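You operate a simulated robot arm through the tools that you are given. There is no shell and no other tool. Be economical: measure what you need, move in short steps, check, and stop when the job is done.

The job below is to be done with a simulated robot arm. You get a single attempt, and the scene is never put back.

## Task
Put things in order on the glue end of the long bench. At the end: the yellow tape measure stands on top of the orange levelling block; the cream glue bottle stands where the clear bag (marked "ELBOWS") stood; the clear bag from the glue end of the long bench stands where the white filler tin stood; the white wax can stands where the yellow tape measure stood; the white filler tin stands where the white wax can stood; whatever was shut is shut again. Leave all else as you found it, and nothing knocked over.
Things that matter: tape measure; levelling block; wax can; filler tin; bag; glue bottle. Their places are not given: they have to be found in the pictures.

It is judged by the outcome, as a careful person would: the job done as asked, and still so three seconds after it is handed in. It fails if anything else is knocked over, pushed out of place, dropped, spilled or broken.

## Robot
A 6-joint arm with a two-finger parallel gripper, fixed in place. Base frame: the origin is at the foot of the arm, x ahead of it, y to its left, z up; the work surface is at about z = 900. Lengths are in mm, angles in rad, forces in N, time in s.
With the tool pointing down near the work surface it reaches from about 240 to 660 mm from the base axis. Its first joint turns from -1.152 to 1.152 rad. Payload 2.9 kg.
Tool frame: the origin (TCP) lies between the finger pads and is the grasp point; the fingertips stand 30 mm ahead of it; z points along the fingers, y is the line along which they close. The gripper opens to 110 mm. The fingers are 20 mm wide and 10 mm thick; the gripper's body (48 by 112 mm) begins 55 mm behind the TCP.
Orientation is told as [roll, pitch, yaw] about the base's x, y, z axes, in that order, counted from this pose: with the fingers straight down and closing along the base's y, the tool's x points along the base's -x, its y along +y and its z along -z.

## Interface
- The arm moves only by the tool apply_moves. Its argument "moves" is a list that holds one entry, the list of rows, each a list of 7 numbers: the shift along the tool's x, y, z in mm, then the turn, a rotation vector about the tool's x, y, z in rad, then the opening, from 0 (shut) to 1 (fully open). In form: [[[x, y, z, ax, ay, az, jaw], ...]]. A call has 1 to 8 rows; each row is the pose to reach, as a shift and turn from the pose commanded when the call began, along the tool's axes at that moment. Each row takes 0.2 s and may step no farther than 50 mm and 0.15 rad from the row before; otherwise, or with a gripper value out of range, the whole call is refused. Where a pose cannot be reached the arm comes as near as it can. A force on the tool above 40 N (or 10 N above the force at the start of the call, whichever is more), or a blocked arm, ends the call early, and 0.2 s more pass. The fingers move at their own pace (about 108 mm/s each) and stop on an object; they squeeze with about 32 N. The grip force told is the motor's: it shows also when the fingers shut on nothing. Time passes only in rows, and 0.2 s behind the last, so rows that repeat a pose let the fingers close. It gives the time, the measured TCP pose, the force on the tool (base axes), the opening and the grip force at its end, in the units of the frame above (readings bear some noise), and new pictures: "views" is both (left out), scene, wrist or none.
- Cameras (640 x 400 px; columns grow to the right, rows downward): "scene" is fixed at [84, 434, 1401.3]; the picture's right is [-0.71, -0.70, 0.00], its down [-0.27, 0.27, -0.92] and it looks along [0.65, -0.66, -0.38] (base axes); focal length 321 px, centre (320, 200). "wrist" rides on the gripper at [-36, 0, -57] in the tool frame; the picture's right is [0.00, -1.00, 0.00], its down [0.97, 0.00, -0.24] and it looks along [0.24, 0.00, 0.97] (tool axes); focal length 218 px, centre (320, 200).
- measure_at(camera, pixels): there is no depth. For up to 12 entries [column, row, z] of the newest picture of that camera ("zoom" is the newest enlarged one), the place [x, y] in the base frame at which the ray of that pixel passes the height z, good to about 2 mm. The clock stands still meanwhile.
- zoom(camera, box): a new picture of the part [left, top, right, bottom] of that camera's present view, enlarged. The clock stands still meanwhile.
- job_done(): hands the job in; it is judged then, once.

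Work in short steps. Measure before you move; look again where a grasp or a placing could have gone wrong, and mend it. You have 80 turns and 120 pictures in all, those below and enlarged ones among them. Open the gripper and draw the arm clear of the work before you hand the job in, unless the task says otherwise; then end with one line.

The tools are called after "Call:" as name(argument=value, ...) on one line, values as JSON. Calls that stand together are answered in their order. apply_moves: Moves the arm, as the interface text tells. Its arguments: {"type":"object","properties":{"moves":{"type":"array","items":{"type":"array","items":{"type":"array","items":{"type":"number"}}}},"views":{"type":"string","enum":["both","scene","wrist","none"]}},"required":["moves"]} The other tools are called the same way: measure_at (camera, pixels) gives the place at which the rays of pixels pass given heights; zoom (camera, box) takes an enlarged picture of a part of a camera's view; job_done () hands the job in.

At the start:

```text
time: 0.0
tool_pos: [355.3, -252.2, 1248.0]
ee_rot: [-0.003, 0.003, 0.0]
wrist_force: [0.4, -0.3, -0.2]
finger_gap: 110.0
finger_force: 0.0
```

scene: 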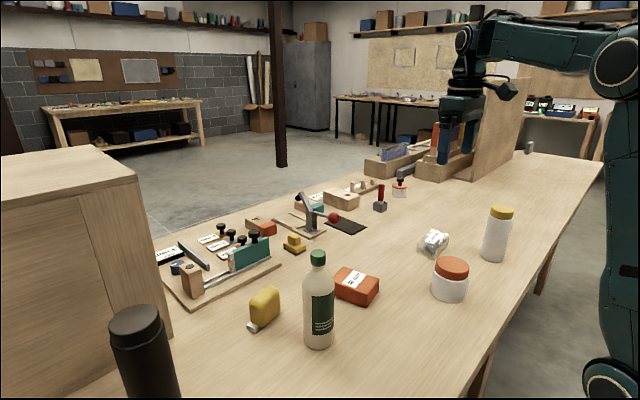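
wrist: 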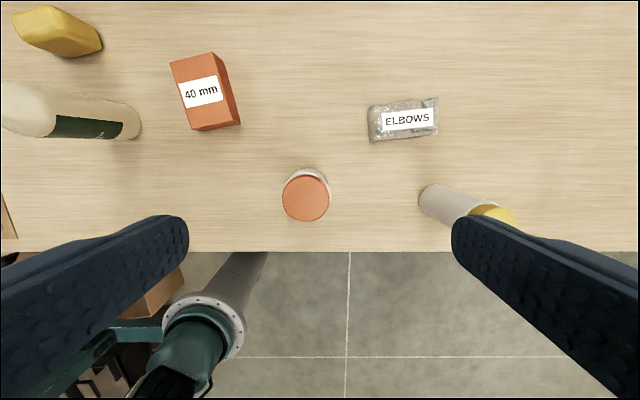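

I see the tape (265,307), the block (356,285), the glue bottle (319,300), the bag (433,242), and two white containers (450,278) and (495,233). I'll zoom in to read the labels.

Call:
zoom(camera="scene", box=[400, 190, 540, 310])

Call:
zoom(camera="scene", box=[230, 230, 410, 360])

Call:
zoom(camera="wrist", box=[260, 80, 540, 255])

```text
3.33 times, centred on (470, 250) of scene
```

zoom: 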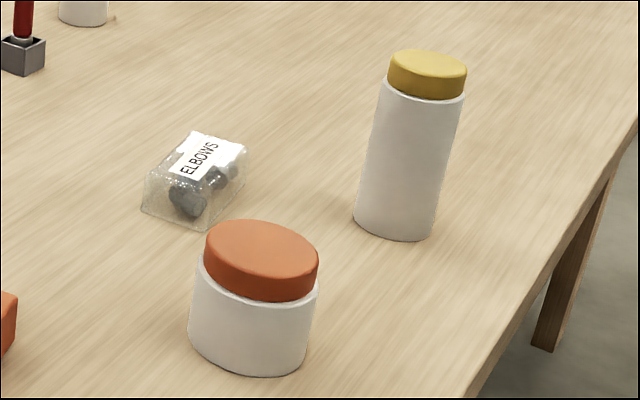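

```text
3.08 times, centred on (320, 295) of scene
```

zoom: 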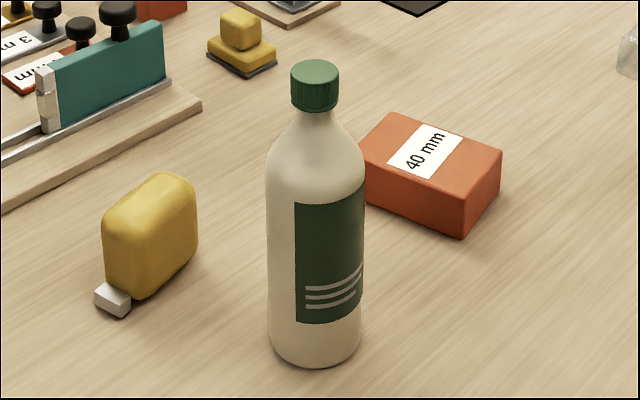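

```text
2.29 times, centred on (400, 168) of wrist
```

zoom: 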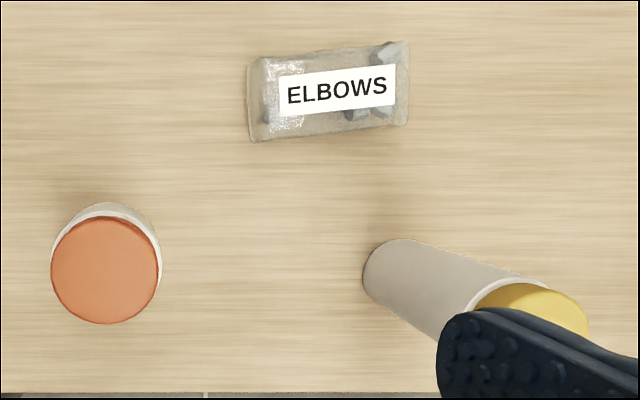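

The two white containers show no labels on this side. I'll check the rest of the bench.

Call:
zoom(camera="scene", box=[290, 130, 450, 240])

Call:
zoom(camera="scene", box=[150, 200, 310, 310])

```text
3.64 times, centred on (370, 185) of scene
```

zoom: 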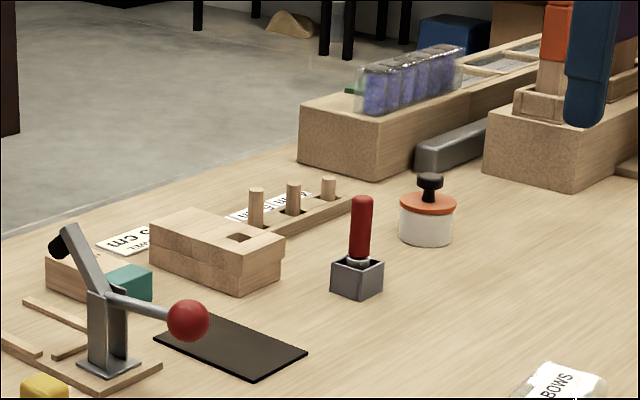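

```text
3.64 times, centred on (230, 255) of scene
```

zoom: 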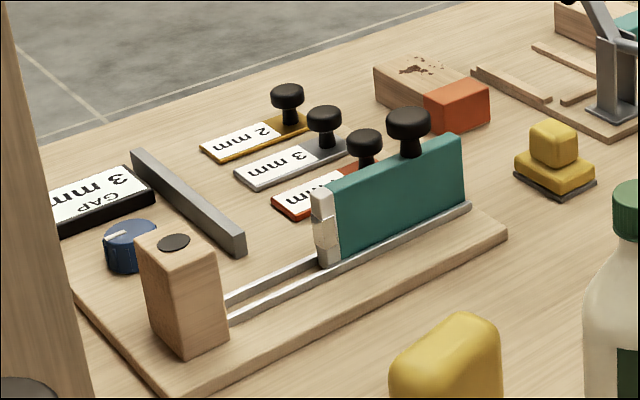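

Next I measure the base centres and edges of the objects, from both cameras, at several heights.

Call:
measure_at(camera="scene", pixels=[[430.4, 290.5, 900], [466.4, 296.5, 900], [449, 302.8, 900], [480, 255, 900], [504, 261, 900], [493, 262, 900], [319, 349, 900], [303, 335, 900], [334, 338, 900], [433, 258, 900], [416, 253, 900], [442, 250, 900]])

Call:
measure_at(camera="wrist", pixels=[[283, 198, 960], [329, 198, 960], [306, 176, 960], [306, 222, 960], [419, 193, 900], [432, 184, 900], [170, 62, 955], [212, 52, 955], [240, 124, 900], [191, 131, 955], [368, 105, 925], [438, 138, 910]])

```text
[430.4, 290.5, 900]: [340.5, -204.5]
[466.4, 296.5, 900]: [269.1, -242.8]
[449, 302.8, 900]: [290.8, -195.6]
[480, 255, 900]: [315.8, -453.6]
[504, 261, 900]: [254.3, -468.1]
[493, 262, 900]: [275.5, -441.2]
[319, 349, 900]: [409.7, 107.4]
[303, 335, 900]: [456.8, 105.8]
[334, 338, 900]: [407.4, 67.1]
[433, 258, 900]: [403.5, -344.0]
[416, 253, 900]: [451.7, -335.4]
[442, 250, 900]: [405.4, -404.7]
```

```text
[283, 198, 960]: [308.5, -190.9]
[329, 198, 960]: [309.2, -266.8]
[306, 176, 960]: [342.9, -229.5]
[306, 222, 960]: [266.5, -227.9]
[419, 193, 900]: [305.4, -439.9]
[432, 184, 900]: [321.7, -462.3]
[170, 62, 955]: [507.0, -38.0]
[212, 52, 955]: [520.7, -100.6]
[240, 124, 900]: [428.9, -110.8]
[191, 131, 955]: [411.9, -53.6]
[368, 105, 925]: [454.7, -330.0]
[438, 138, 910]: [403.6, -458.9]
```

The squat tin is near (305,-229), the tall can near (285,-465) and the bag near (430,-390). I'll move the camera past them in -y and +x so I can see their hidden sides.

Call:
apply_moves(moves=[[[-15, -45, 0, 0, 0, 0, 1], [-30, -90, 0, 0, 0, 0, 1], [-45, -135, 0, 0, 0, 0, 1], [-55, -180, 0, 0, 0, 0, 1], [-60, -220, 0, 0, 0, 0, 1], [-60, -220, 0, 0, 0, 0, 1]]], views="wrist")

```text
time: 1.4
tool_pos: [387.3, -422.0, 1228.1]
ee_rot: [-0.004, 0.001, 0.0]
wrist_force: [0.2, 0.0, 0.9]
finger_gap: 109.8
finger_force: 0.0
out of reach, approached as far as the arm can: row 4, 5, 6
```

wrist: 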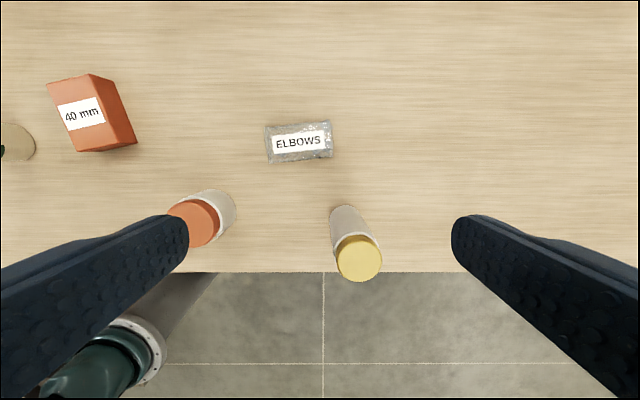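

I'll zoom in on both containers from this side.

Call:
zoom(camera="wrist", box=[160, 170, 400, 290])

Call:
measure_at(camera="wrist", pixels=[[331, 213, 900], [364, 213, 900], [346, 205, 900], [265, 125, 925], [330, 121, 925], [333, 158, 900], [270, 162, 900], [299, 142, 925], [336, 259, 1020], [382, 259, 1020], [359, 236, 1020], [359, 282, 1020]])

```text
2.67 times, centred on (280, 230) of wrist
```

zoom: 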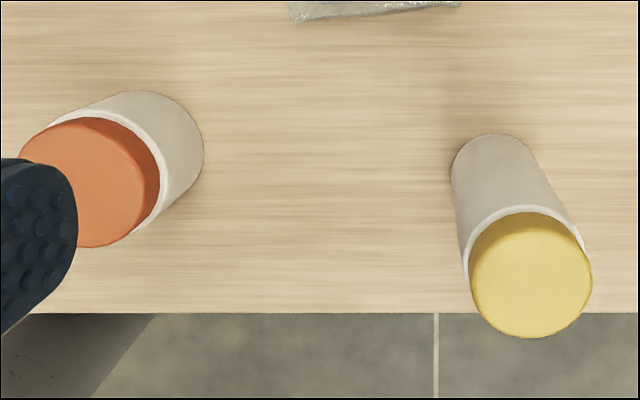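

```text
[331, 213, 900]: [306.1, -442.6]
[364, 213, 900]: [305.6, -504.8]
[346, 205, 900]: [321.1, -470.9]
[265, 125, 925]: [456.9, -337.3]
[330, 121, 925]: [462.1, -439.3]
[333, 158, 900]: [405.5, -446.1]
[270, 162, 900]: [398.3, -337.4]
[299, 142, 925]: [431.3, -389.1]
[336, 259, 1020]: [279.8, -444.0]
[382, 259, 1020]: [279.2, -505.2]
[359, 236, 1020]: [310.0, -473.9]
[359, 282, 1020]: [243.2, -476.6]
```

The sides seen so far have no labels. Next I look at the tall can's -y side.

Call:
apply_moves(moves=[[[30, -20, 15, 0, 0, 0, 1], [60, -40, 30, 0, 0, 0, 1], [90, -60, 45, -0.1, 0, 0, 1], [120, -75, 60, -0.2, 0, 0, 1], [125, -78, 68, -0.3, 0, 0, 1], [125, -78, 68, -0.4, 0, 0, 1], [125, -78, 68, -0.4, 0, 0, 1]]], views="wrist")

```text
time: 3.0
tool_pos: [245.2, -471.0, 1139.8]
ee_rot: [0.397, 0.0, 0.0]
wrist_force: [1.1, 0.3, -0.1]
finger_gap: 110.1
finger_force: 0.0
out of reach, approached as far as the arm can: row 5, 6, 7
```

wrist: 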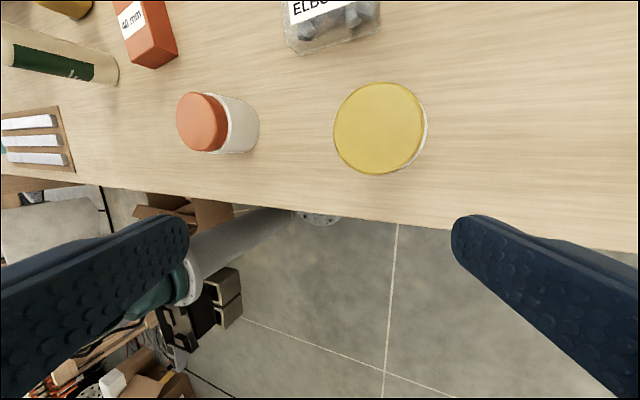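

No labels anywhere. I'll take the squat tub with the orange lid as the filler tin and the tall one with the yellow lid as the wax can. The order will be tape to block, can to tape spot, tin to can spot, bag to tin spot, glue to bag spot. Now I measure the tape, block and bottle.

Call:
zoom(camera="scene", box=[235, 260, 395, 360])

Call:
measure_at(camera="scene", pixels=[[265, 327, 900], [250, 322, 900], [279, 313, 900], [332, 289, 900], [368, 306, 900], [379, 291, 900], [368, 306, 900]])

```text
4.00 times, centred on (315, 310) of scene
```

zoom: 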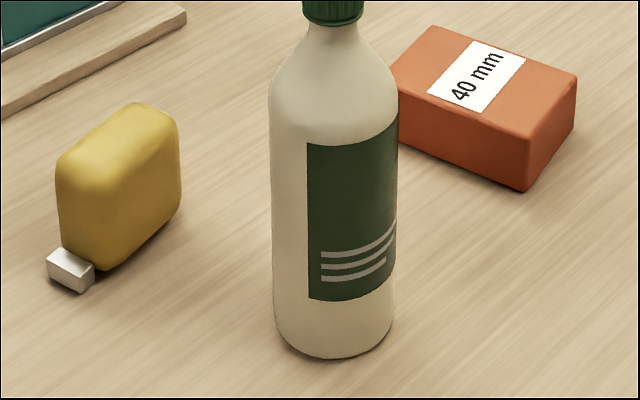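

```text
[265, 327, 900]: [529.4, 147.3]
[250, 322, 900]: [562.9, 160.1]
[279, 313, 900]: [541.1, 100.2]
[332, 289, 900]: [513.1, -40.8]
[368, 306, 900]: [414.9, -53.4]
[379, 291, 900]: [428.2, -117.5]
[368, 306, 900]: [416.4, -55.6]
```

The tape stands near (545,120) with its long side roughly along y. I'll straighten the tool up and then travel over to it.

Call:
apply_moves(moves=[[[0, 12, -28, 0.13, 0, 0, 1], [0, 23, -55, 0.26, 0, 0, 1], [0, 31, -74, 0.397, 0, 0, 1], [-20, 70, -58, 0.397, 0, 0, 1], [-40, 110, -42, 0.397, 0, 0, 1]]], views="none")

```text
time: 4.2
tool_pos: [285.2, -386.5, 1221.0]
ee_rot: [0.003, 0.0, -0.001]
wrist_force: [-0.5, 1.4, -0.2]
finger_gap: 110.1
finger_force: 0.0
```

The tool is level, so I travel to above the tape and block.

Call:
apply_moves(moves=[[[-15, 45, 0, 0, 0, 0, 1], [-30, 90, 0, 0, 0, 0, 1], [-45, 135, 0, 0, 0, 0, 1], [-60, 180, 0, 0, 0, 0, 1], [-75, 225, 0, 0, 0, 0, 1], [-90, 270, 0, 0, 0, 0, 1], [-105, 315, 0, 0, 0, 0, 1]]], views="none")

Call:
apply_moves(moves=[[[-20, 40, 0, 0, 0, 0, 1], [-45, 80, 0, 0, 0, 0, 1], [-70, 120, 0, 0, 0, 0, 1], [-95, 150, 0, 0, 0, 0, 1], [-110, 170, 0, 0, 0, 0, 1], [-110, 170, 0, 0, 0, 0, 1]]], views="wrist")

```text
time: 5.8
tool_pos: [390.9, -71.3, 1220.3]
ee_rot: [0.002, 0.001, 0.001]
wrist_force: [0.3, 0.0, -0.2]
finger_gap: 109.7
finger_force: 0.0
```

```text
time: 7.2
tool_pos: [500.4, 99.0, 1221.4]
ee_rot: [0.001, 0.001, 0.002]
wrist_force: [-0.2, 0.7, 0.5]
finger_gap: 110.0
finger_force: 0.1
```

wrist: 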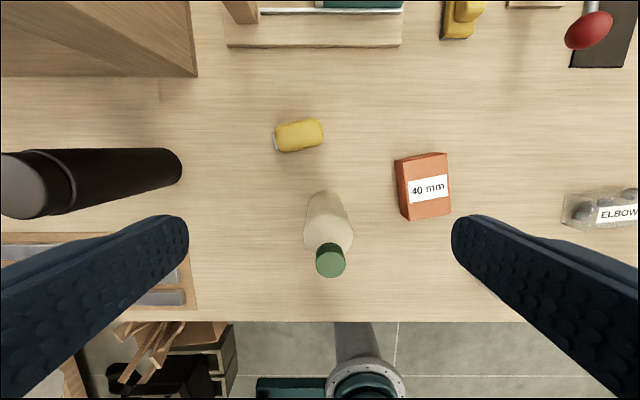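

The tape is at (299,135) and the block at (423,186). I'll zoom and measure both.

Call:
zoom(camera="wrist", box=[250, 100, 350, 162])

Call:
zoom(camera="wrist", box=[370, 140, 470, 232])

```text
6.40 times, centred on (300, 131) of wrist
```

zoom: 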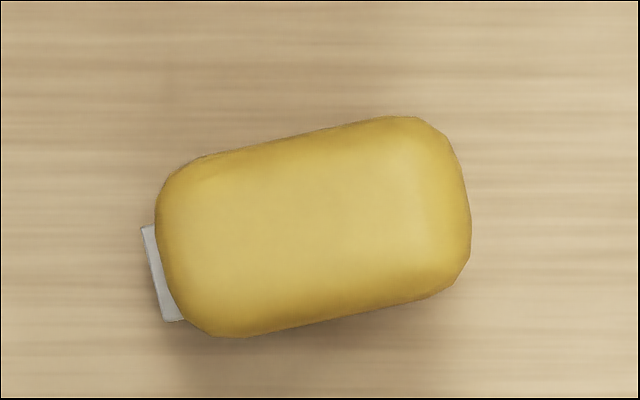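

```text
4.35 times, centred on (420, 186) of wrist
```

zoom: 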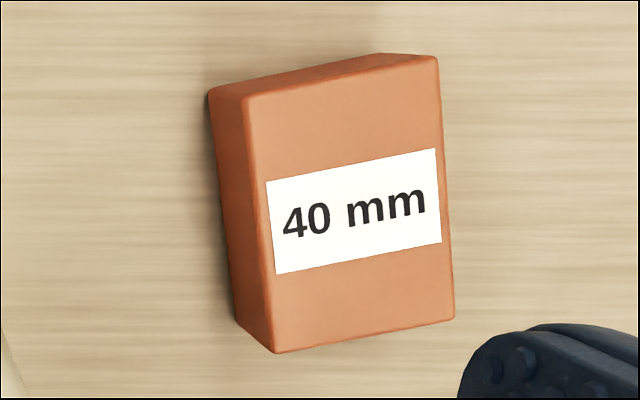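

Measuring the block's top corners at z=940 and the tape's outline at z=930.

Call:
measure_at(camera="wrist", pixels=[[402.8, 162.6, 940], [446.9, 153.1, 940], [450.6, 213.6, 940], [409.7, 220.9, 940], [402.8, 162.6, 900], [274.2, 135, 930], [323.4, 135, 930], [299, 135.2, 930], [299, 135.2, 900], [294, 121.5, 930], [304, 148.5, 930], [275, 142, 905]])

Call:
measure_at(camera="scene", pixels=[[260, 327, 900], [279.5, 310, 900], [249, 301, 950], [249, 301, 960], [259, 304, 950], [268, 286.5, 960], [279.5, 292, 960], [365, 297, 900], [365, 296, 940], [379, 278, 940], [342, 266, 940], [367, 307.5, 900]])

```text
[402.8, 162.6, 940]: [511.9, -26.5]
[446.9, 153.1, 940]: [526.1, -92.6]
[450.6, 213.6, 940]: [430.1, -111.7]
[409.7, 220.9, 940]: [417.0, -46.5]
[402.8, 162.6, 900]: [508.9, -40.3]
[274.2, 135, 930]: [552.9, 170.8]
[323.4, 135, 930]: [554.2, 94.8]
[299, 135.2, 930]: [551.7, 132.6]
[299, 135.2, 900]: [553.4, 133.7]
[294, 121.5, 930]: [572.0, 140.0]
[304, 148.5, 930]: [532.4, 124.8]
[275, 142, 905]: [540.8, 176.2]
```

```text
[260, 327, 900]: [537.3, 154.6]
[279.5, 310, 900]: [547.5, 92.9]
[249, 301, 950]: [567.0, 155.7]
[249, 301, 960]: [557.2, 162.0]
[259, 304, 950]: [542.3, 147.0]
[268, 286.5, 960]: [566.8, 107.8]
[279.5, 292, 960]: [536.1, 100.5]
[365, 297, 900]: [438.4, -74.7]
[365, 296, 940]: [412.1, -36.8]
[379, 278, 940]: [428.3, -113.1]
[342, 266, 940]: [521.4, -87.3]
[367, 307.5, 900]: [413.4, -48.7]
```

The block top is centred at about (471,-69), with its short side parallel to the tape's long axis (tilt about 0.2 rad). The tape is centred at about (552,132) and is some 42 mm thick. I'll yaw the tool by 1.37 rad and come down over it for a closer look.

Call:
apply_moves(moves=[[[-8, 5, 10, 0, 0, 0.14, 0.75], [-16, 10, 20, 0, 0, 0.28, 0.75], [-24, 15, 30, 0, 0, 0.42, 0.75], [-32, 20, 40, 0, 0, 0.56, 0.75], [-40, 25, 50, 0, 0, 0.7, 0.75], [-48, 31, 60, 0, 0, 0.84, 0.75], [-50, 33, 70, 0, 0, 0.98, 0.75], [-52, 33, 80, 0, 0, 1.12, 0.75]]], views="none")

Call:
apply_moves(moves=[[[0, 0, 15, 0, 0, 0.125, 0.75], [0, 0, 30, 0, 0, 0.25, 0.75], [0, 0, 30, 0, 0, 0.25, 0.75]]], views="both")

```text
time: 9.0
tool_pos: [552.6, 132.1, 1141.6]
ee_rot: [0.0, 0.003, -1.121]
wrist_force: [0.6, -0.3, -0.5]
finger_gap: 82.5
finger_force: 0.1
```

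```text
time: 9.8
tool_pos: [552.7, 131.1, 1111.0]
ee_rot: [-0.001, 0.003, -1.37]
wrist_force: [0.3, -0.3, -0.2]
finger_gap: 82.7
finger_force: 0.1
```

scene: 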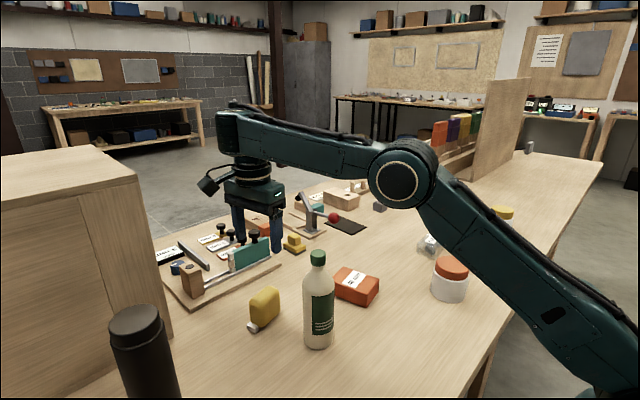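
wrist: 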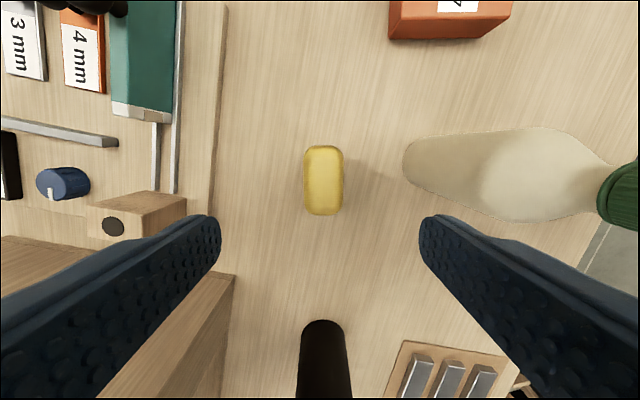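

The tape is now aligned with the jaws, centred at (323,180), about 3.5 mm off along tool y. I'll check the cabinet corner for clearance before going down.

Call:
measure_at(camera="wrist", pixels=[[235, 275, 900], [235, 275, 1000], [304, 180, 935], [343, 180, 935], [323, 146, 935], [323, 215, 935], [403, 160, 900], [186, 195, 900], [300, 330, 1000]])

Call:
zoom(camera="wrist", box=[270, 130, 370, 230])

```text
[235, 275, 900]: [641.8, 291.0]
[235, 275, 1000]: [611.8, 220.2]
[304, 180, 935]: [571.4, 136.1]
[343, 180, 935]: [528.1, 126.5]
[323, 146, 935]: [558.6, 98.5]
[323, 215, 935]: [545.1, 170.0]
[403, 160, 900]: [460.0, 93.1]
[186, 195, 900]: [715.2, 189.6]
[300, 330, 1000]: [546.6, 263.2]
```

```text
4.00 times, centred on (320, 180) of wrist
```

zoom: 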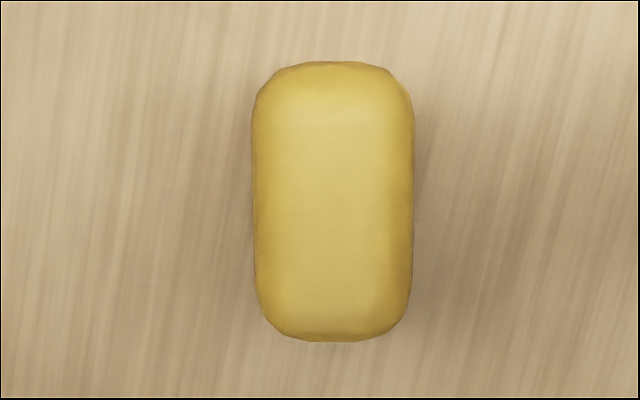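

Clearance is good and the tape centre is (550,131). I descend to z=938 and close.

Call:
apply_moves(moves=[[[0, -3, 45, 0, 0, 0, 0.75], [0, -3, 90, 0, 0, 0, 0.75], [0, -3, 135, 0, 0, 0, 0.75], [0, -3, 173, 0, 0, 0, 0.75], [0, -3, 173, 0, 0, 0, 0.75]]], views="both")

```text
time: 10.7
tool_pos: [602.0, 141.8, 1000.2]
ee_rot: [0.026, 0.01, -1.37]
wrist_force: [-4.3, -2.6, 15.8]
finger_gap: 84.7
finger_force: 1.7
out of reach, approached as far as the arm can: row 1, 2, 3, 4
stopped in row 4: the force on the tool passed its limit (the readings are from after the stop); the commanded pose is now the measured one
```

scene: 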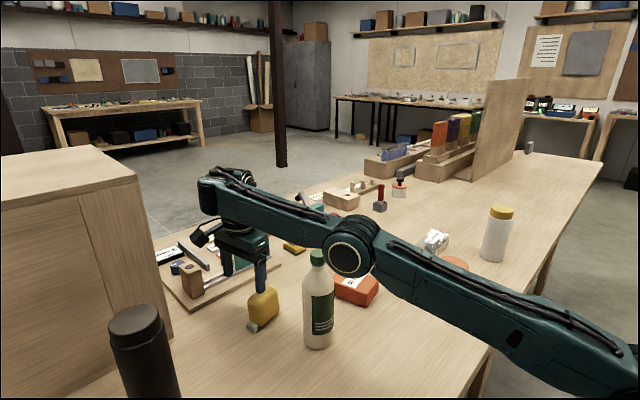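
wrist: 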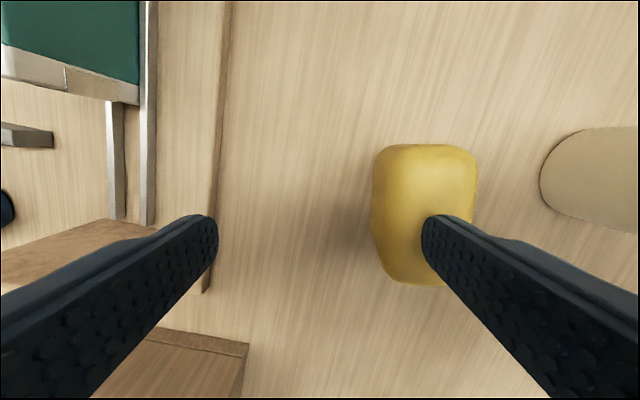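

The arm drifted to x=602 and a fingertip touched the top of the tape, and the force stopped it. I'll raise straight up right away and check the tape.

Call:
apply_moves(moves=[[[0, 0, -30, 0, 0, 0, 0.75], [0, 0, -70, 0, 0, 0, 0.75], [0, 0, -110, 0, 0, 0, 0.75]]], views="both")

```text
time: 11.5
tool_pos: [599.8, 139.2, 1106.8]
ee_rot: [0.019, 0.005, -1.38]
wrist_force: [0.0, 0.8, -0.5]
finger_gap: 82.4
finger_force: 0.2
```

scene: 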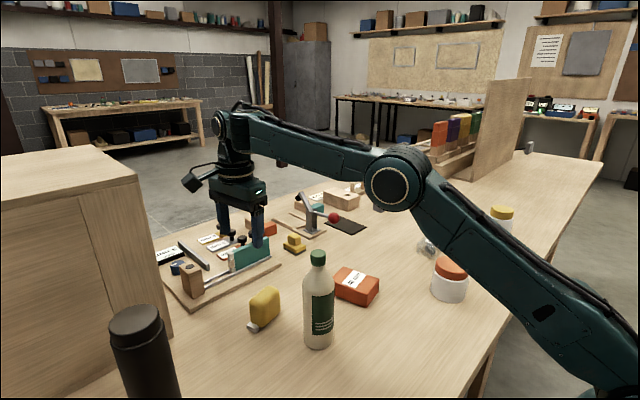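
wrist: 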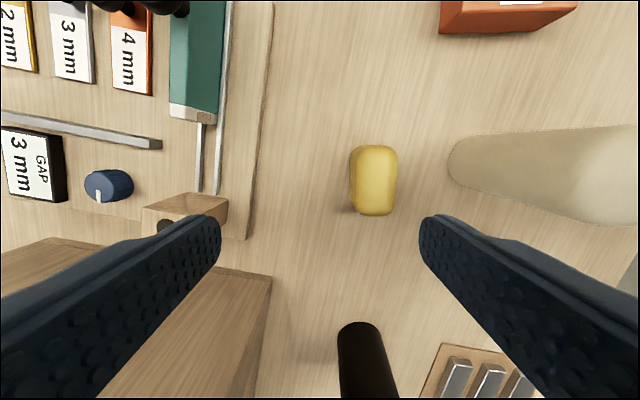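

The tape still stands where it was. This yaw seems awkward for the wrist. I'll grip the tape along its 72 mm length instead, which needs only yaw +0.2, so I turn back and recentre.

Call:
apply_moves(moves=[[[0, -10, 0, 0, 0, -0.14, 1], [1, -20, 0, 0, 0, -0.28, 1], [1, -30, 0, 0, 0, -0.42, 1], [2, -40, 0, 0, 0, -0.56, 1], [2, -50, 0, 0, 0, -0.7, 1], [2, -50, 0, 0, 0, -0.84, 1], [2, -50, 0, 0, 0, -0.98, 1], [2, -50, 0, 0, 0, -1.12, 1]]], views="none")

Call:
apply_moves(moves=[[[0, 0, 0, 0, 0, -0.14, 1], [0, 0, 0, 0, 0, -0.28, 1], [0, 0, 0, 0, 0, -0.42, 1], [0, 0, 0, 0, 0, -0.46, 1], [0, 0, 10, 0, 0, -0.46, 1]]], views="wrist")

```text
time: 13.3
tool_pos: [550.1, 133.3, 1107.2]
ee_rot: [0.012, -0.016, -0.247]
wrist_force: [-0.1, -0.3, -0.2]
finger_gap: 110.0
finger_force: 0.1
```

```text
time: 14.5
tool_pos: [553.4, 134.4, 1098.5]
ee_rot: [0.005, -0.016, 0.211]
wrist_force: [0.7, -0.8, -0.3]
finger_gap: 109.7
finger_force: 0.0
out of reach, approached as far as the arm can: row 5
```

wrist: 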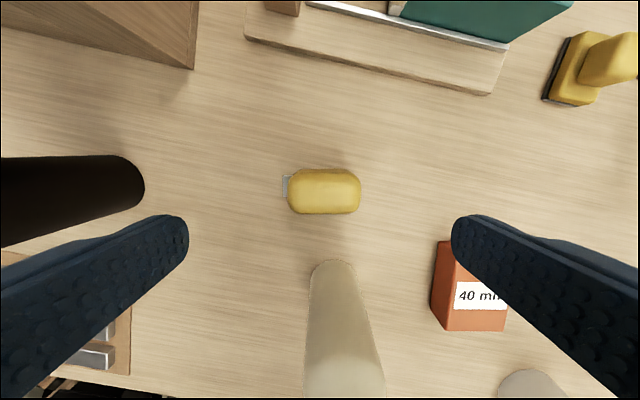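

Even z=1097 is "out of reach" here, so the arm may be in a bad branch with the elbow low. I'll estimate the elbow's height from the last scene picture.

Call:
measure_at(camera="scene", pixels=[[393, 185, 1000], [393, 185, 1100], [393, 185, 1200], [393, 185, 1250], [230, 125, 1250], [230, 125, 1300], [317, 257, 1100], [317, 257, 1080], [317, 257, 1060], [605, 385, 1000], [605, 385, 1050], [605, 385, 1100]])

Call:
zoom(camera="scene", box=[150, 60, 640, 400])

```text
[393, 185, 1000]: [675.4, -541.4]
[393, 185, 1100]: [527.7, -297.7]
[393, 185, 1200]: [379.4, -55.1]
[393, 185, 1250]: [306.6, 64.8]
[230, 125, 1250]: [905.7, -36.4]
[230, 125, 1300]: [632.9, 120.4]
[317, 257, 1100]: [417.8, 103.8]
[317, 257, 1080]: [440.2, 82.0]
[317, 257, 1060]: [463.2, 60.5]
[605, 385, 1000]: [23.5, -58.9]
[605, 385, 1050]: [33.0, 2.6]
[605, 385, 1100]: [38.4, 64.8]
```

```text
1.18 times, centred on (395, 230) of scene
```

zoom: 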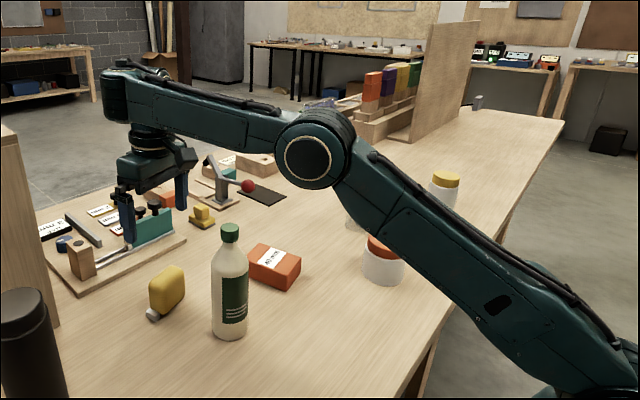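

The geometry should allow this reach, so something particular to this spot seems to be limiting it. I'll test by going over the block and lowering there.

Call:
apply_moves(moves=[[[25, -36, 0, 0, 0, 0, 1], [50, -72, 0, 0, 0, 0, 1], [75, -108, 0, 0, 0, 0, 1], [100, -144, 0, 0, 0, 0, 1], [122, -180, 0, 0, 0, 0, 1], [122, -180, 20, 0, 0, 0, 1], [122, -180, 40, 0, 0, 0, 1], [122, -180, 60, 0, 0, 0, 1]]], views="scene")

```text
time: 16.3
tool_pos: [472.7, -67.2, 1036.5]
ee_rot: [0.003, -0.021, 0.203]
wrist_force: [0.2, 0.8, 0.3]
finger_gap: 110.0
finger_force: 0.1
out of reach, approached as far as the arm can: row 1, 2, 3, 4, 5, 6, 7
```

scene: 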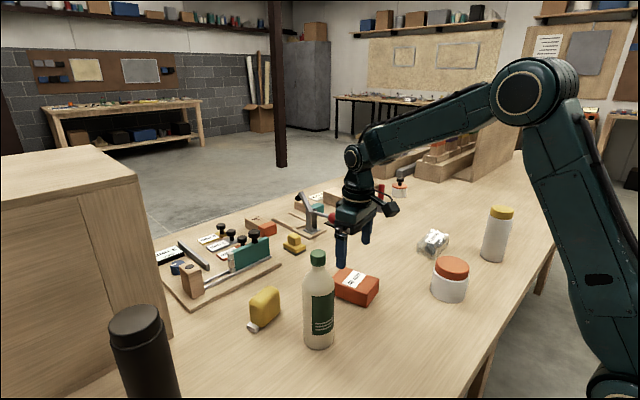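

The IK has switched to a proper elbow-high branch, and z=1036 over the block is reached. From here I move to the tape, going +x first to stay clear of the bottle, and lower a little to test.

Call:
apply_moves(moves=[[[-40, 0, -10, 0, 0, 0, 1], [-80, 20, -10, 0, 0, 0, 1], [-100, 60, -10, 0, 0, 0, 1], [-114, 100, -10, 0, 0, 0, 1], [-116, 140, -10, 0, 0, 0, 1], [-116, 179, -10, 0, 0, 0, 1], [-116, 179, 0, 0, 0, 0, 1], [-116, 179, 0, 0, 0, 0, 1]]], views="both")

```text
time: 18.1
tool_pos: [550.6, 132.7, 1042.4]
ee_rot: [0.005, -0.02, 0.209]
wrist_force: [-0.5, 0.6, -0.4]
finger_gap: 110.0
finger_force: 0.0
```

scene: 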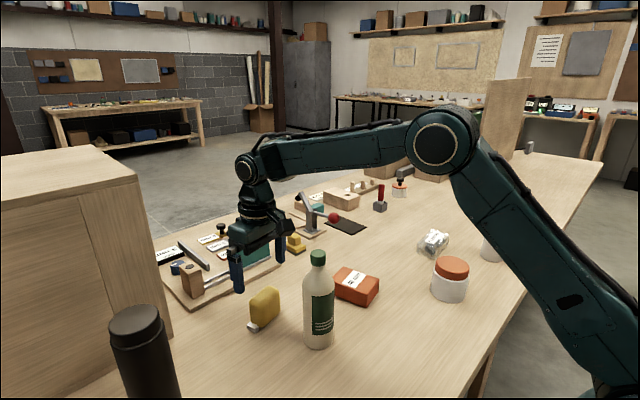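
wrist: 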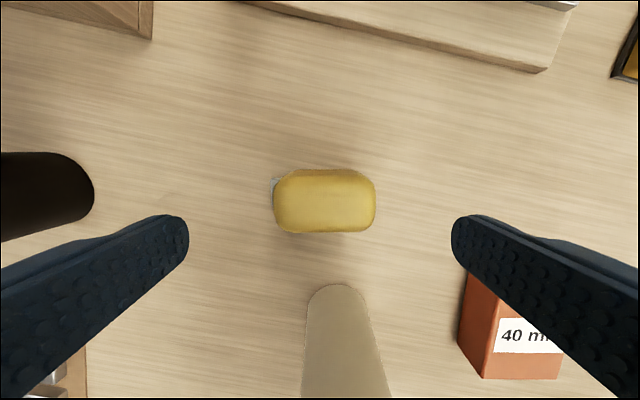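

It is reachable in this branch. The tape is centred at (325,201), so I shift by about (+3,-4) in the tool frame, descend to z≈945 and close.

Call:
apply_moves(moves=[[[2, -4, 35, 0, 0, 0, 1], [2, -4, 70, 0, 0, 0, 1], [2, -4, 97, 0, 0, 0, 1], [2, -4, 97, 0, 0, 0, 1]]], views="wrist")

```text
time: 19.1
tool_pos: [549.5, 127.5, 941.2]
ee_rot: [0.006, -0.02, 0.209]
wrist_force: [0.5, 0.5, 0.3]
finger_gap: 109.7
finger_force: 0.2
```

wrist: 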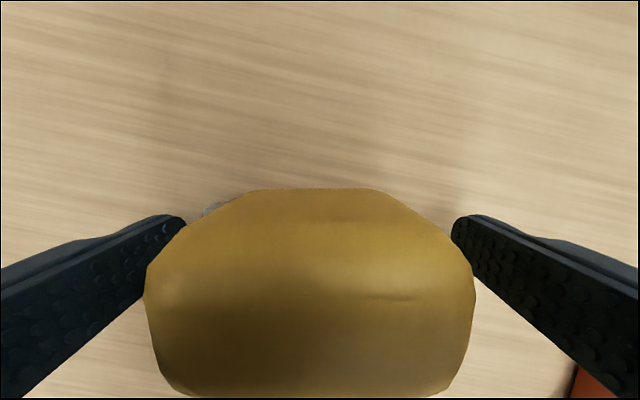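

The tape sits squarely between the fingers, so I close and then lift slightly.

Call:
apply_moves(moves=[[[0, 0, -3, 0, 0, 0, 0.6], [0, 0, -3, 0, 0, 0, 0.45], [0, 0, -3, 0, 0, 0, 0.45], [0, 0, -3, 0, 0, 0, 0.45], [0, 0, -30, 0, 0, 0, 0.45], [0, 0, -60, 0, 0, 0, 0.45]]], views="both")

```text
time: 20.5
tool_pos: [549.5, 128.5, 1002.3]
ee_rot: [0.005, -0.019, 0.208]
wrist_force: [-0.2, 0.6, -2.3]
finger_gap: 69.9
finger_force: 31.8
```

scene: 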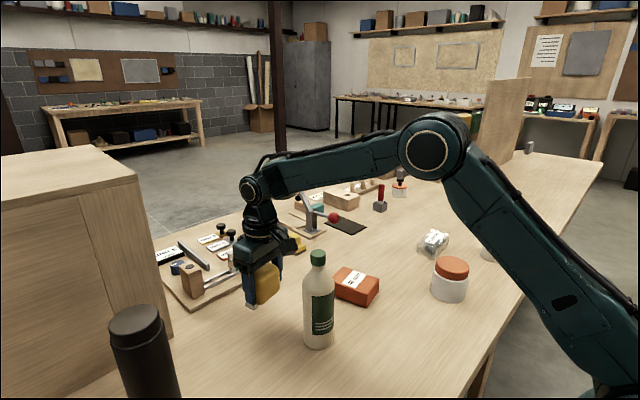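
wrist: 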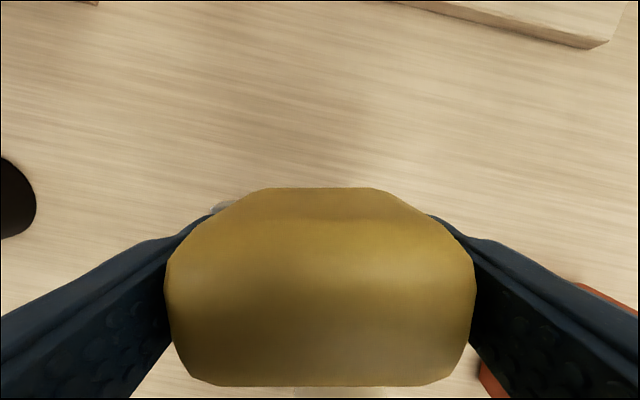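

I hold the tape at gap 70. Now I carry it by the reverse route to above the block at (471,-69), at z≈1042.

Call:
apply_moves(moves=[[[0, -20, -30, 0, 0, 0, 0.45], [0, -50, -45, 0, 0, 0, 0.45], [4, -90, -45, 0, 0, 0, 0.45], [20, -130, -45, 0, 0, 0, 0.45], [45, -170, -45, 0, 0, 0, 0.45], [85, -177, -45, 0, 0, 0, 0.45], [117, -177, -45, 0, 0, 0, 0.45], [117, -177, -45, 0, 0, 0, 0.45]]], views="both")

```text
time: 22.3
tool_pos: [470.0, -68.7, 1043.6]
ee_rot: [0.004, -0.02, 0.209]
wrist_force: [0.3, 0.0, -1.7]
finger_gap: 70.0
finger_force: 32.4
```

scene: 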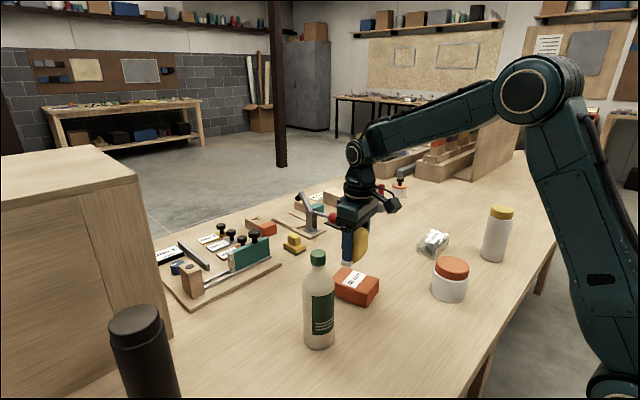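
wrist: 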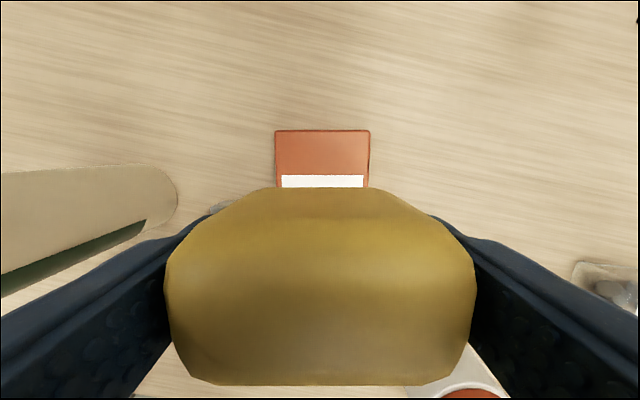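

The block is centred under the tape and aligned with it (edges 276 and 369). I lower to just above contact.

Call:
apply_moves(moves=[[[0, 0, 25, 0, 0, 0, 0.45], [0, 0, 45, 0, 0, 0, 0.45], [0, 0, 55, 0, 0, 0, 0.45], [0, 0, 58, 0, 0, 0, 0.45], [0, 0, 60, 0, 0, 0, 0.45], [0, 0, 60, 0, 0, 0, 0.45]]], views="scene")

Call:
zoom(camera="scene", box=[300, 210, 420, 320])

```text
time: 23.7
tool_pos: [471.5, -68.8, 984.1]
ee_rot: [0.006, -0.022, 0.21]
wrist_force: [-3.5, 2.2, 8.7]
finger_gap: 70.0
finger_force: 31.4
```

scene: 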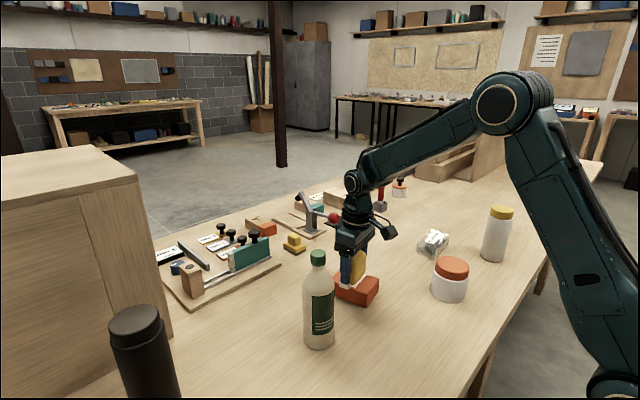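

```text
3.64 times, centred on (360, 265) of scene
```

zoom: 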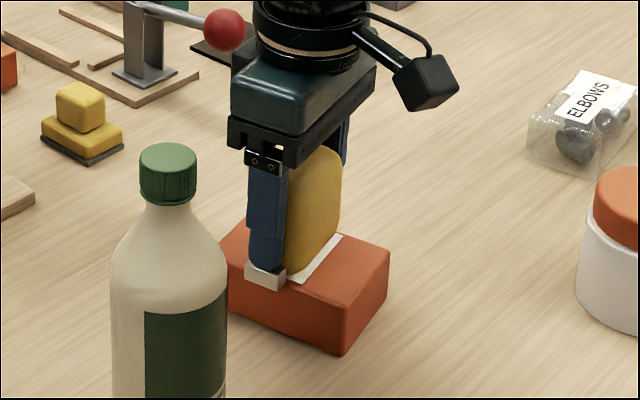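

Contact was made at z=984 (8.7 N). I release and rise straight up.

Call:
apply_moves(moves=[[[0, 0, 0, 0, 0, 0, 0.75], [0, 0, 0, 0, 0, 0, 0.85], [0, 0, 0, 0, 0, 0, 0.85], [0, 0, -40, 0, 0, 0, 0.85], [0, 0, -80, 0, 0, 0, 0.85], [0, 0, -110, 0, 0, 0, 0.85]]], views="both")

```text
time: 25.1
tool_pos: [469.4, -68.6, 1093.0]
ee_rot: [0.007, -0.021, 0.21]
wrist_force: [-0.2, -0.3, -0.3]
finger_gap: 93.5
finger_force: 0.0
```

scene: 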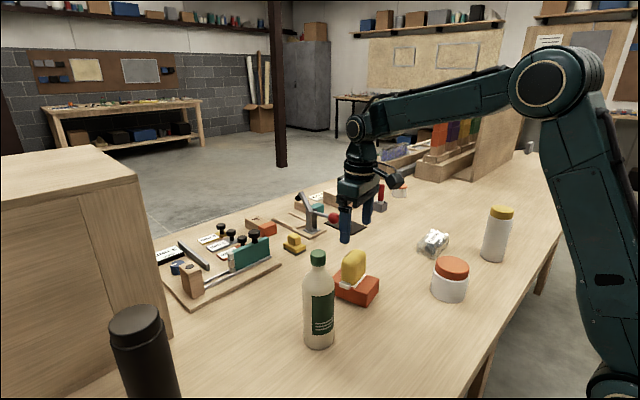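
wrist: 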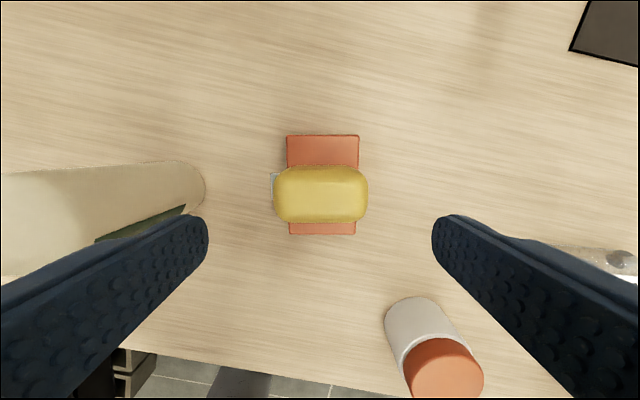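

The tape sits steadily on the block. Next is the wax can; I travel to above it and level the tool and yaw on the way.

Call:
apply_moves(moves=[[[27, -37, 0, 0, 0.01, 0.05, 0.95], [53, -73, 0, 0, 0.02, 0.1, 0.95], [80, -109, 0, 0, 0.02, 0.15, 0.95], [106, -146, 0, 0, 0.02, 0.21, 0.95], [133, -182, 0, 0, 0.02, 0.21, 0.95], [159, -219, 0, 0, 0.02, 0.21, 0.95], [186, -255, 0, 0, 0.02, 0.21, 0.95], [212, -291, 0, 0, 0.02, 0.21, 0.95]]], views="wrist")

```text
time: 26.9
tool_pos: [321.7, -399.9, 1085.1]
ee_rot: [0.009, 0.0, 0.004]
wrist_force: [-0.6, -0.2, 0.4]
finger_gap: 104.6
finger_force: 0.2
```

wrist: 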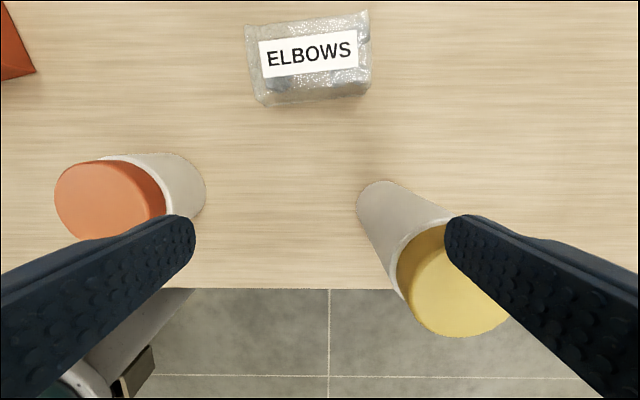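

I measure the can at several heights from both views to fix its centre and height.

Call:
measure_at(camera="wrist", pixels=[[356, 207, 900], [380, 181, 900], [454, 281, 1010], [454, 281, 1030], [454, 281, 1050], [395, 275, 1030], [455, 338, 1030], [330, 288, 900]])

Call:
measure_at(camera="scene", pixels=[[502, 210.5, 1010], [502, 210.5, 1030], [502, 210.5, 1050], [481, 254, 900], [505, 258, 900], [493, 262, 900], [452.6, 263.5, 970], [452.6, 263.5, 980], [452.6, 263.5, 990]])

```text
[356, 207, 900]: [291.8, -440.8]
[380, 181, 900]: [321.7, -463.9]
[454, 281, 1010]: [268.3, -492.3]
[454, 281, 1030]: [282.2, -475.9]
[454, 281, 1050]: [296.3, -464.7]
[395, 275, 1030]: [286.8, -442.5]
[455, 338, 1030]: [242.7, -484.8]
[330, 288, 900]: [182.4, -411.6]
```

```text
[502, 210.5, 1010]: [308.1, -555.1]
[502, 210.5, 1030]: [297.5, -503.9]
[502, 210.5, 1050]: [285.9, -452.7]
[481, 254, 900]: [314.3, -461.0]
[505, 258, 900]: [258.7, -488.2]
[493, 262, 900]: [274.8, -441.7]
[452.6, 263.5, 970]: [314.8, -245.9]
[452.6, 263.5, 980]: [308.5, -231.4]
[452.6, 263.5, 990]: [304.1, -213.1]
```

The can's centre is about (290,-472) and its top is at z≈1040, so I'll grip at z≈995 to keep the palm clear of the lid. First I centre above it.

Call:
apply_moves(moves=[[[5, -10, -25, 0, 0, 0, 1], [16, -40, -30, 0, 0, 0, 1], [32, -72, -30, 0, 0, 0, 1], [32, -72, -30, 0, 0, 0, 1]]], views="wrist")

```text
time: 27.9
tool_pos: [290.1, -471.3, 1115.0]
ee_rot: [0.012, -0.001, 0.001]
wrist_force: [-0.3, -0.2, 0.8]
finger_gap: 110.1
finger_force: 0.0
```

wrist: 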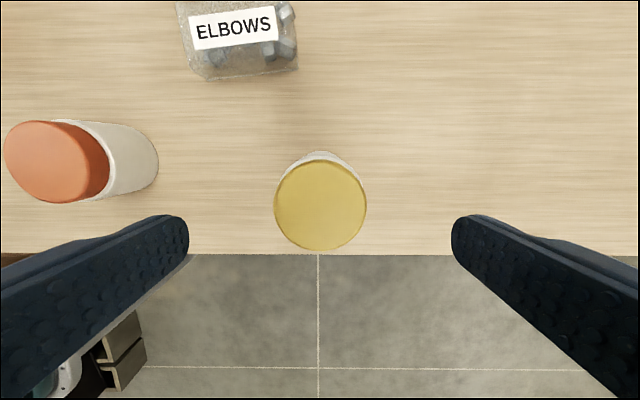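

The lid centre (320,204) is right on the tool axis. I descend 120 mm and grip.

Call:
apply_moves(moves=[[[0, 0, 40, 0, 0, 0, 1], [0, 0, 80, 0, 0, 0, 1], [0, 0, 119, 0, 0, 0, 1], [0, 0, 119, 0, 0, 0, 0.7], [0, 0, 119, 0, 0, 0, 0.4], [0, 0, 119, 0, 0, 0, 0.4], [0, 0, 119, 0, 0, 0, 0.4]]], views="both")

```text
time: 29.5
tool_pos: [290.7, -470.1, 997.2]
ee_rot: [0.002, -0.001, -0.003]
wrist_force: [-0.8, -3.8, 21.5]
finger_gap: 59.3
finger_force: 32.5
```

scene: 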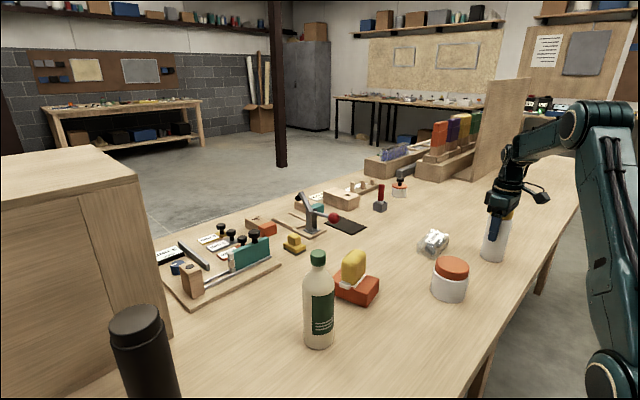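
wrist: 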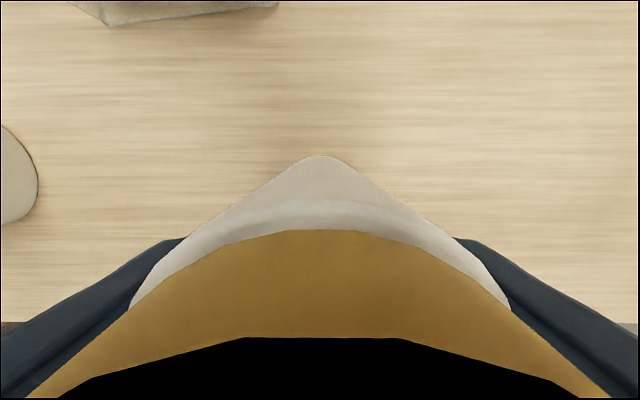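

Gripped (gap 59). The palm just touches the lid. I lift and start the carry, keeping the can's bottom above 1025 to clear the tape.

Call:
apply_moves(moves=[[[0, 0, -40, 0, 0, 0, 0.4], [0, 0, -80, 0, 0, 0, 0.4], [0, 0, -120, 0, 0, 0, 0.4], [-25, 38, -133, 0, 0, 0, 0.4], [-50, 78, -133, 0, 0, 0, 0.4], [-75, 118, -133, 0, 0, 0, 0.4], [-100, 158, -133, 0, 0, 0, 0.4], [-125, 198, -133, 0, 0, 0, 0.4]]], views="both")

```text
time: 31.3
tool_pos: [416.9, -272.8, 1131.1]
ee_rot: [0.009, -0.002, -0.002]
wrist_force: [-0.7, 0.5, -2.5]
finger_gap: 59.2
finger_force: 32.2
```

scene: 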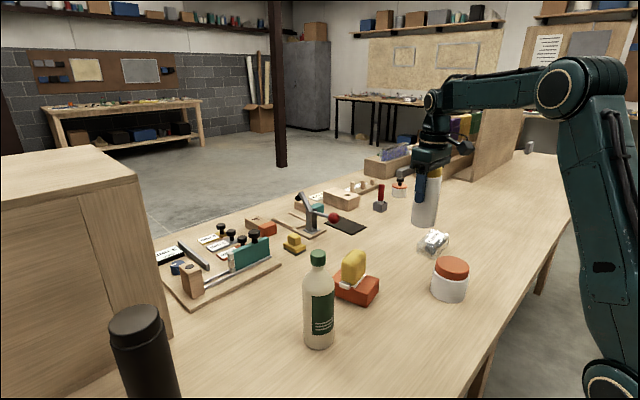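
wrist: 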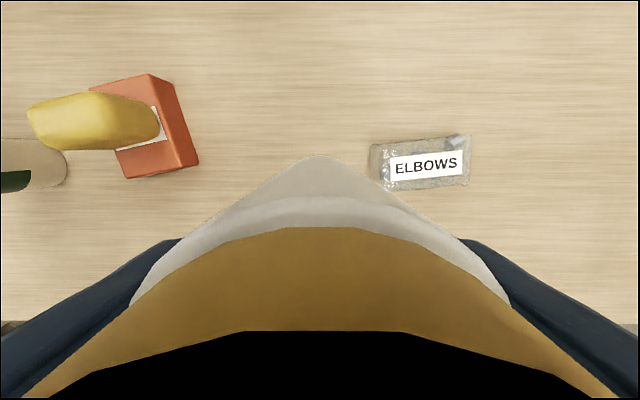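

I continue around the far side of the tape block toward the tape's old place.

Call:
apply_moves(moves=[[[-25, 42, 0, 0, 0, 0, 0.4], [-50, 84, 0, 0, 0, 0, 0.4], [-75, 126, 0, 0, 0, 0, 0.4], [-98, 168, 0, 0, 0, 0, 0.4], [-112, 210, 0, 0, 0, 0, 0.4], [-124, 250, 5, 0, 0, 0, 0.4], [-132, 290, 25, 0, 0, 0, 0.4], [-132, 330, 50, 0, 0, 0, 0.4]]], views="scene")

```text
time: 33.1
tool_pos: [547.4, 57.5, 1085.1]
ee_rot: [0.007, -0.001, -0.001]
wrist_force: [0.9, -0.1, -3.3]
finger_gap: 59.0
finger_force: 32.2
```

scene: 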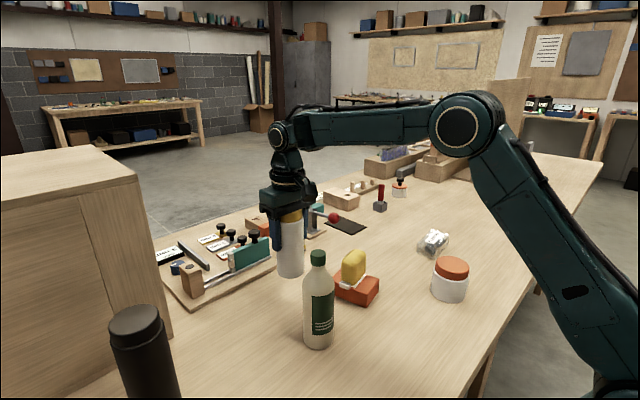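

The carry is clear of everything. I shift to (549,130) and lower to just above the table.

Call:
apply_moves(moves=[[[-2, 36, 0, 0, 0, 0, 0.4], [-2, 73, 0, 0, 0, 0, 0.4], [-2, 73, 40, 0, 0, 0, 0.4], [-2, 73, 70, 0, 0, 0, 0.4], [-2, 73, 82, 0, 0, 0, 0.4], [-2, 73, 82, 0, 0, 0, 0.4]]], views="scene")

```text
time: 34.5
tool_pos: [550.7, 129.8, 1002.7]
ee_rot: [0.008, 0.001, 0.0]
wrist_force: [-0.2, -0.1, -2.4]
finger_gap: 58.9
finger_force: 31.7
```

scene: 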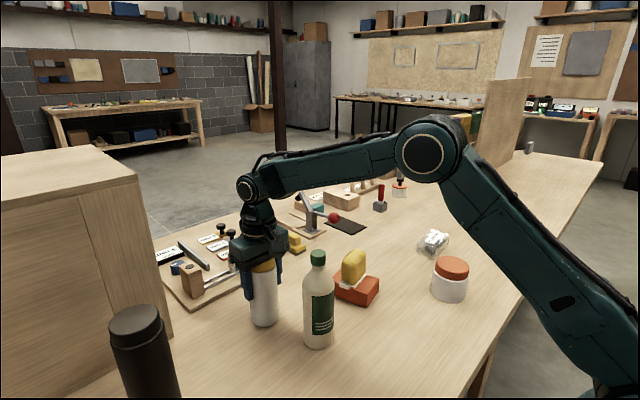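

The can's base is now about 5 mm above the table. I lower in small steps until it touches.

Call:
apply_moves(moves=[[[0, 0, 2, 0, 0, 0, 0.4], [0, 0, 4, 0, 0, 0, 0.4], [0, 0, 6, 0, 0, 0, 0.4], [0, 0, 6, 0, 0, 0, 0.4]]], views="none")

```text
time: 35.5
tool_pos: [549.3, 131.3, 997.8]
ee_rot: [0.01, 0.0, -0.001]
wrist_force: [-1.2, -1.5, 1.4]
finger_gap: 59.1
finger_force: 32.1
```

The table carries the weight now. I open and rise.

Call:
apply_moves(moves=[[[0, 0, 1, 0, 0, 0, 0.5], [0, 0, 1, 0, 0, 0, 0.65], [0, 0, 1, 0, 0, 0, 0.8], [0, 0, 1, 0, 0, 0, 0.9], [0, 0, -35, 0, 0, 0, 0.9], [0, 0, -75, 0, 0, 0, 0.9], [0, 0, -95, 0, 0, 0, 0.9]]], views="both")

```text
time: 37.1
tool_pos: [548.1, 129.8, 1091.5]
ee_rot: [0.009, 0.002, 0.001]
wrist_force: [-0.8, 0.4, 0.6]
finger_gap: 99.1
finger_force: 0.1
```

scene: 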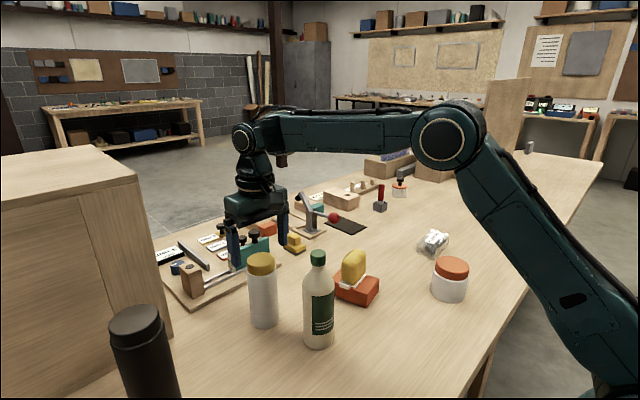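
wrist: 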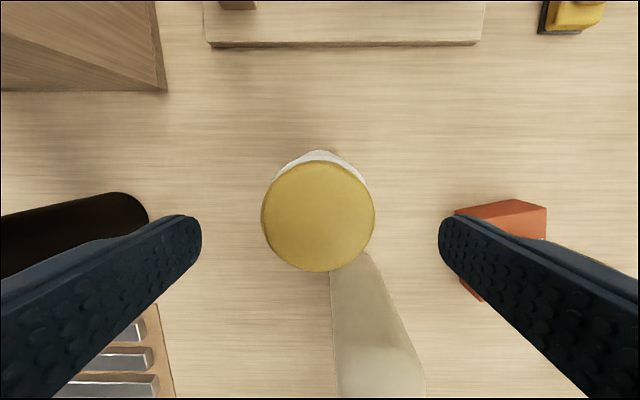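

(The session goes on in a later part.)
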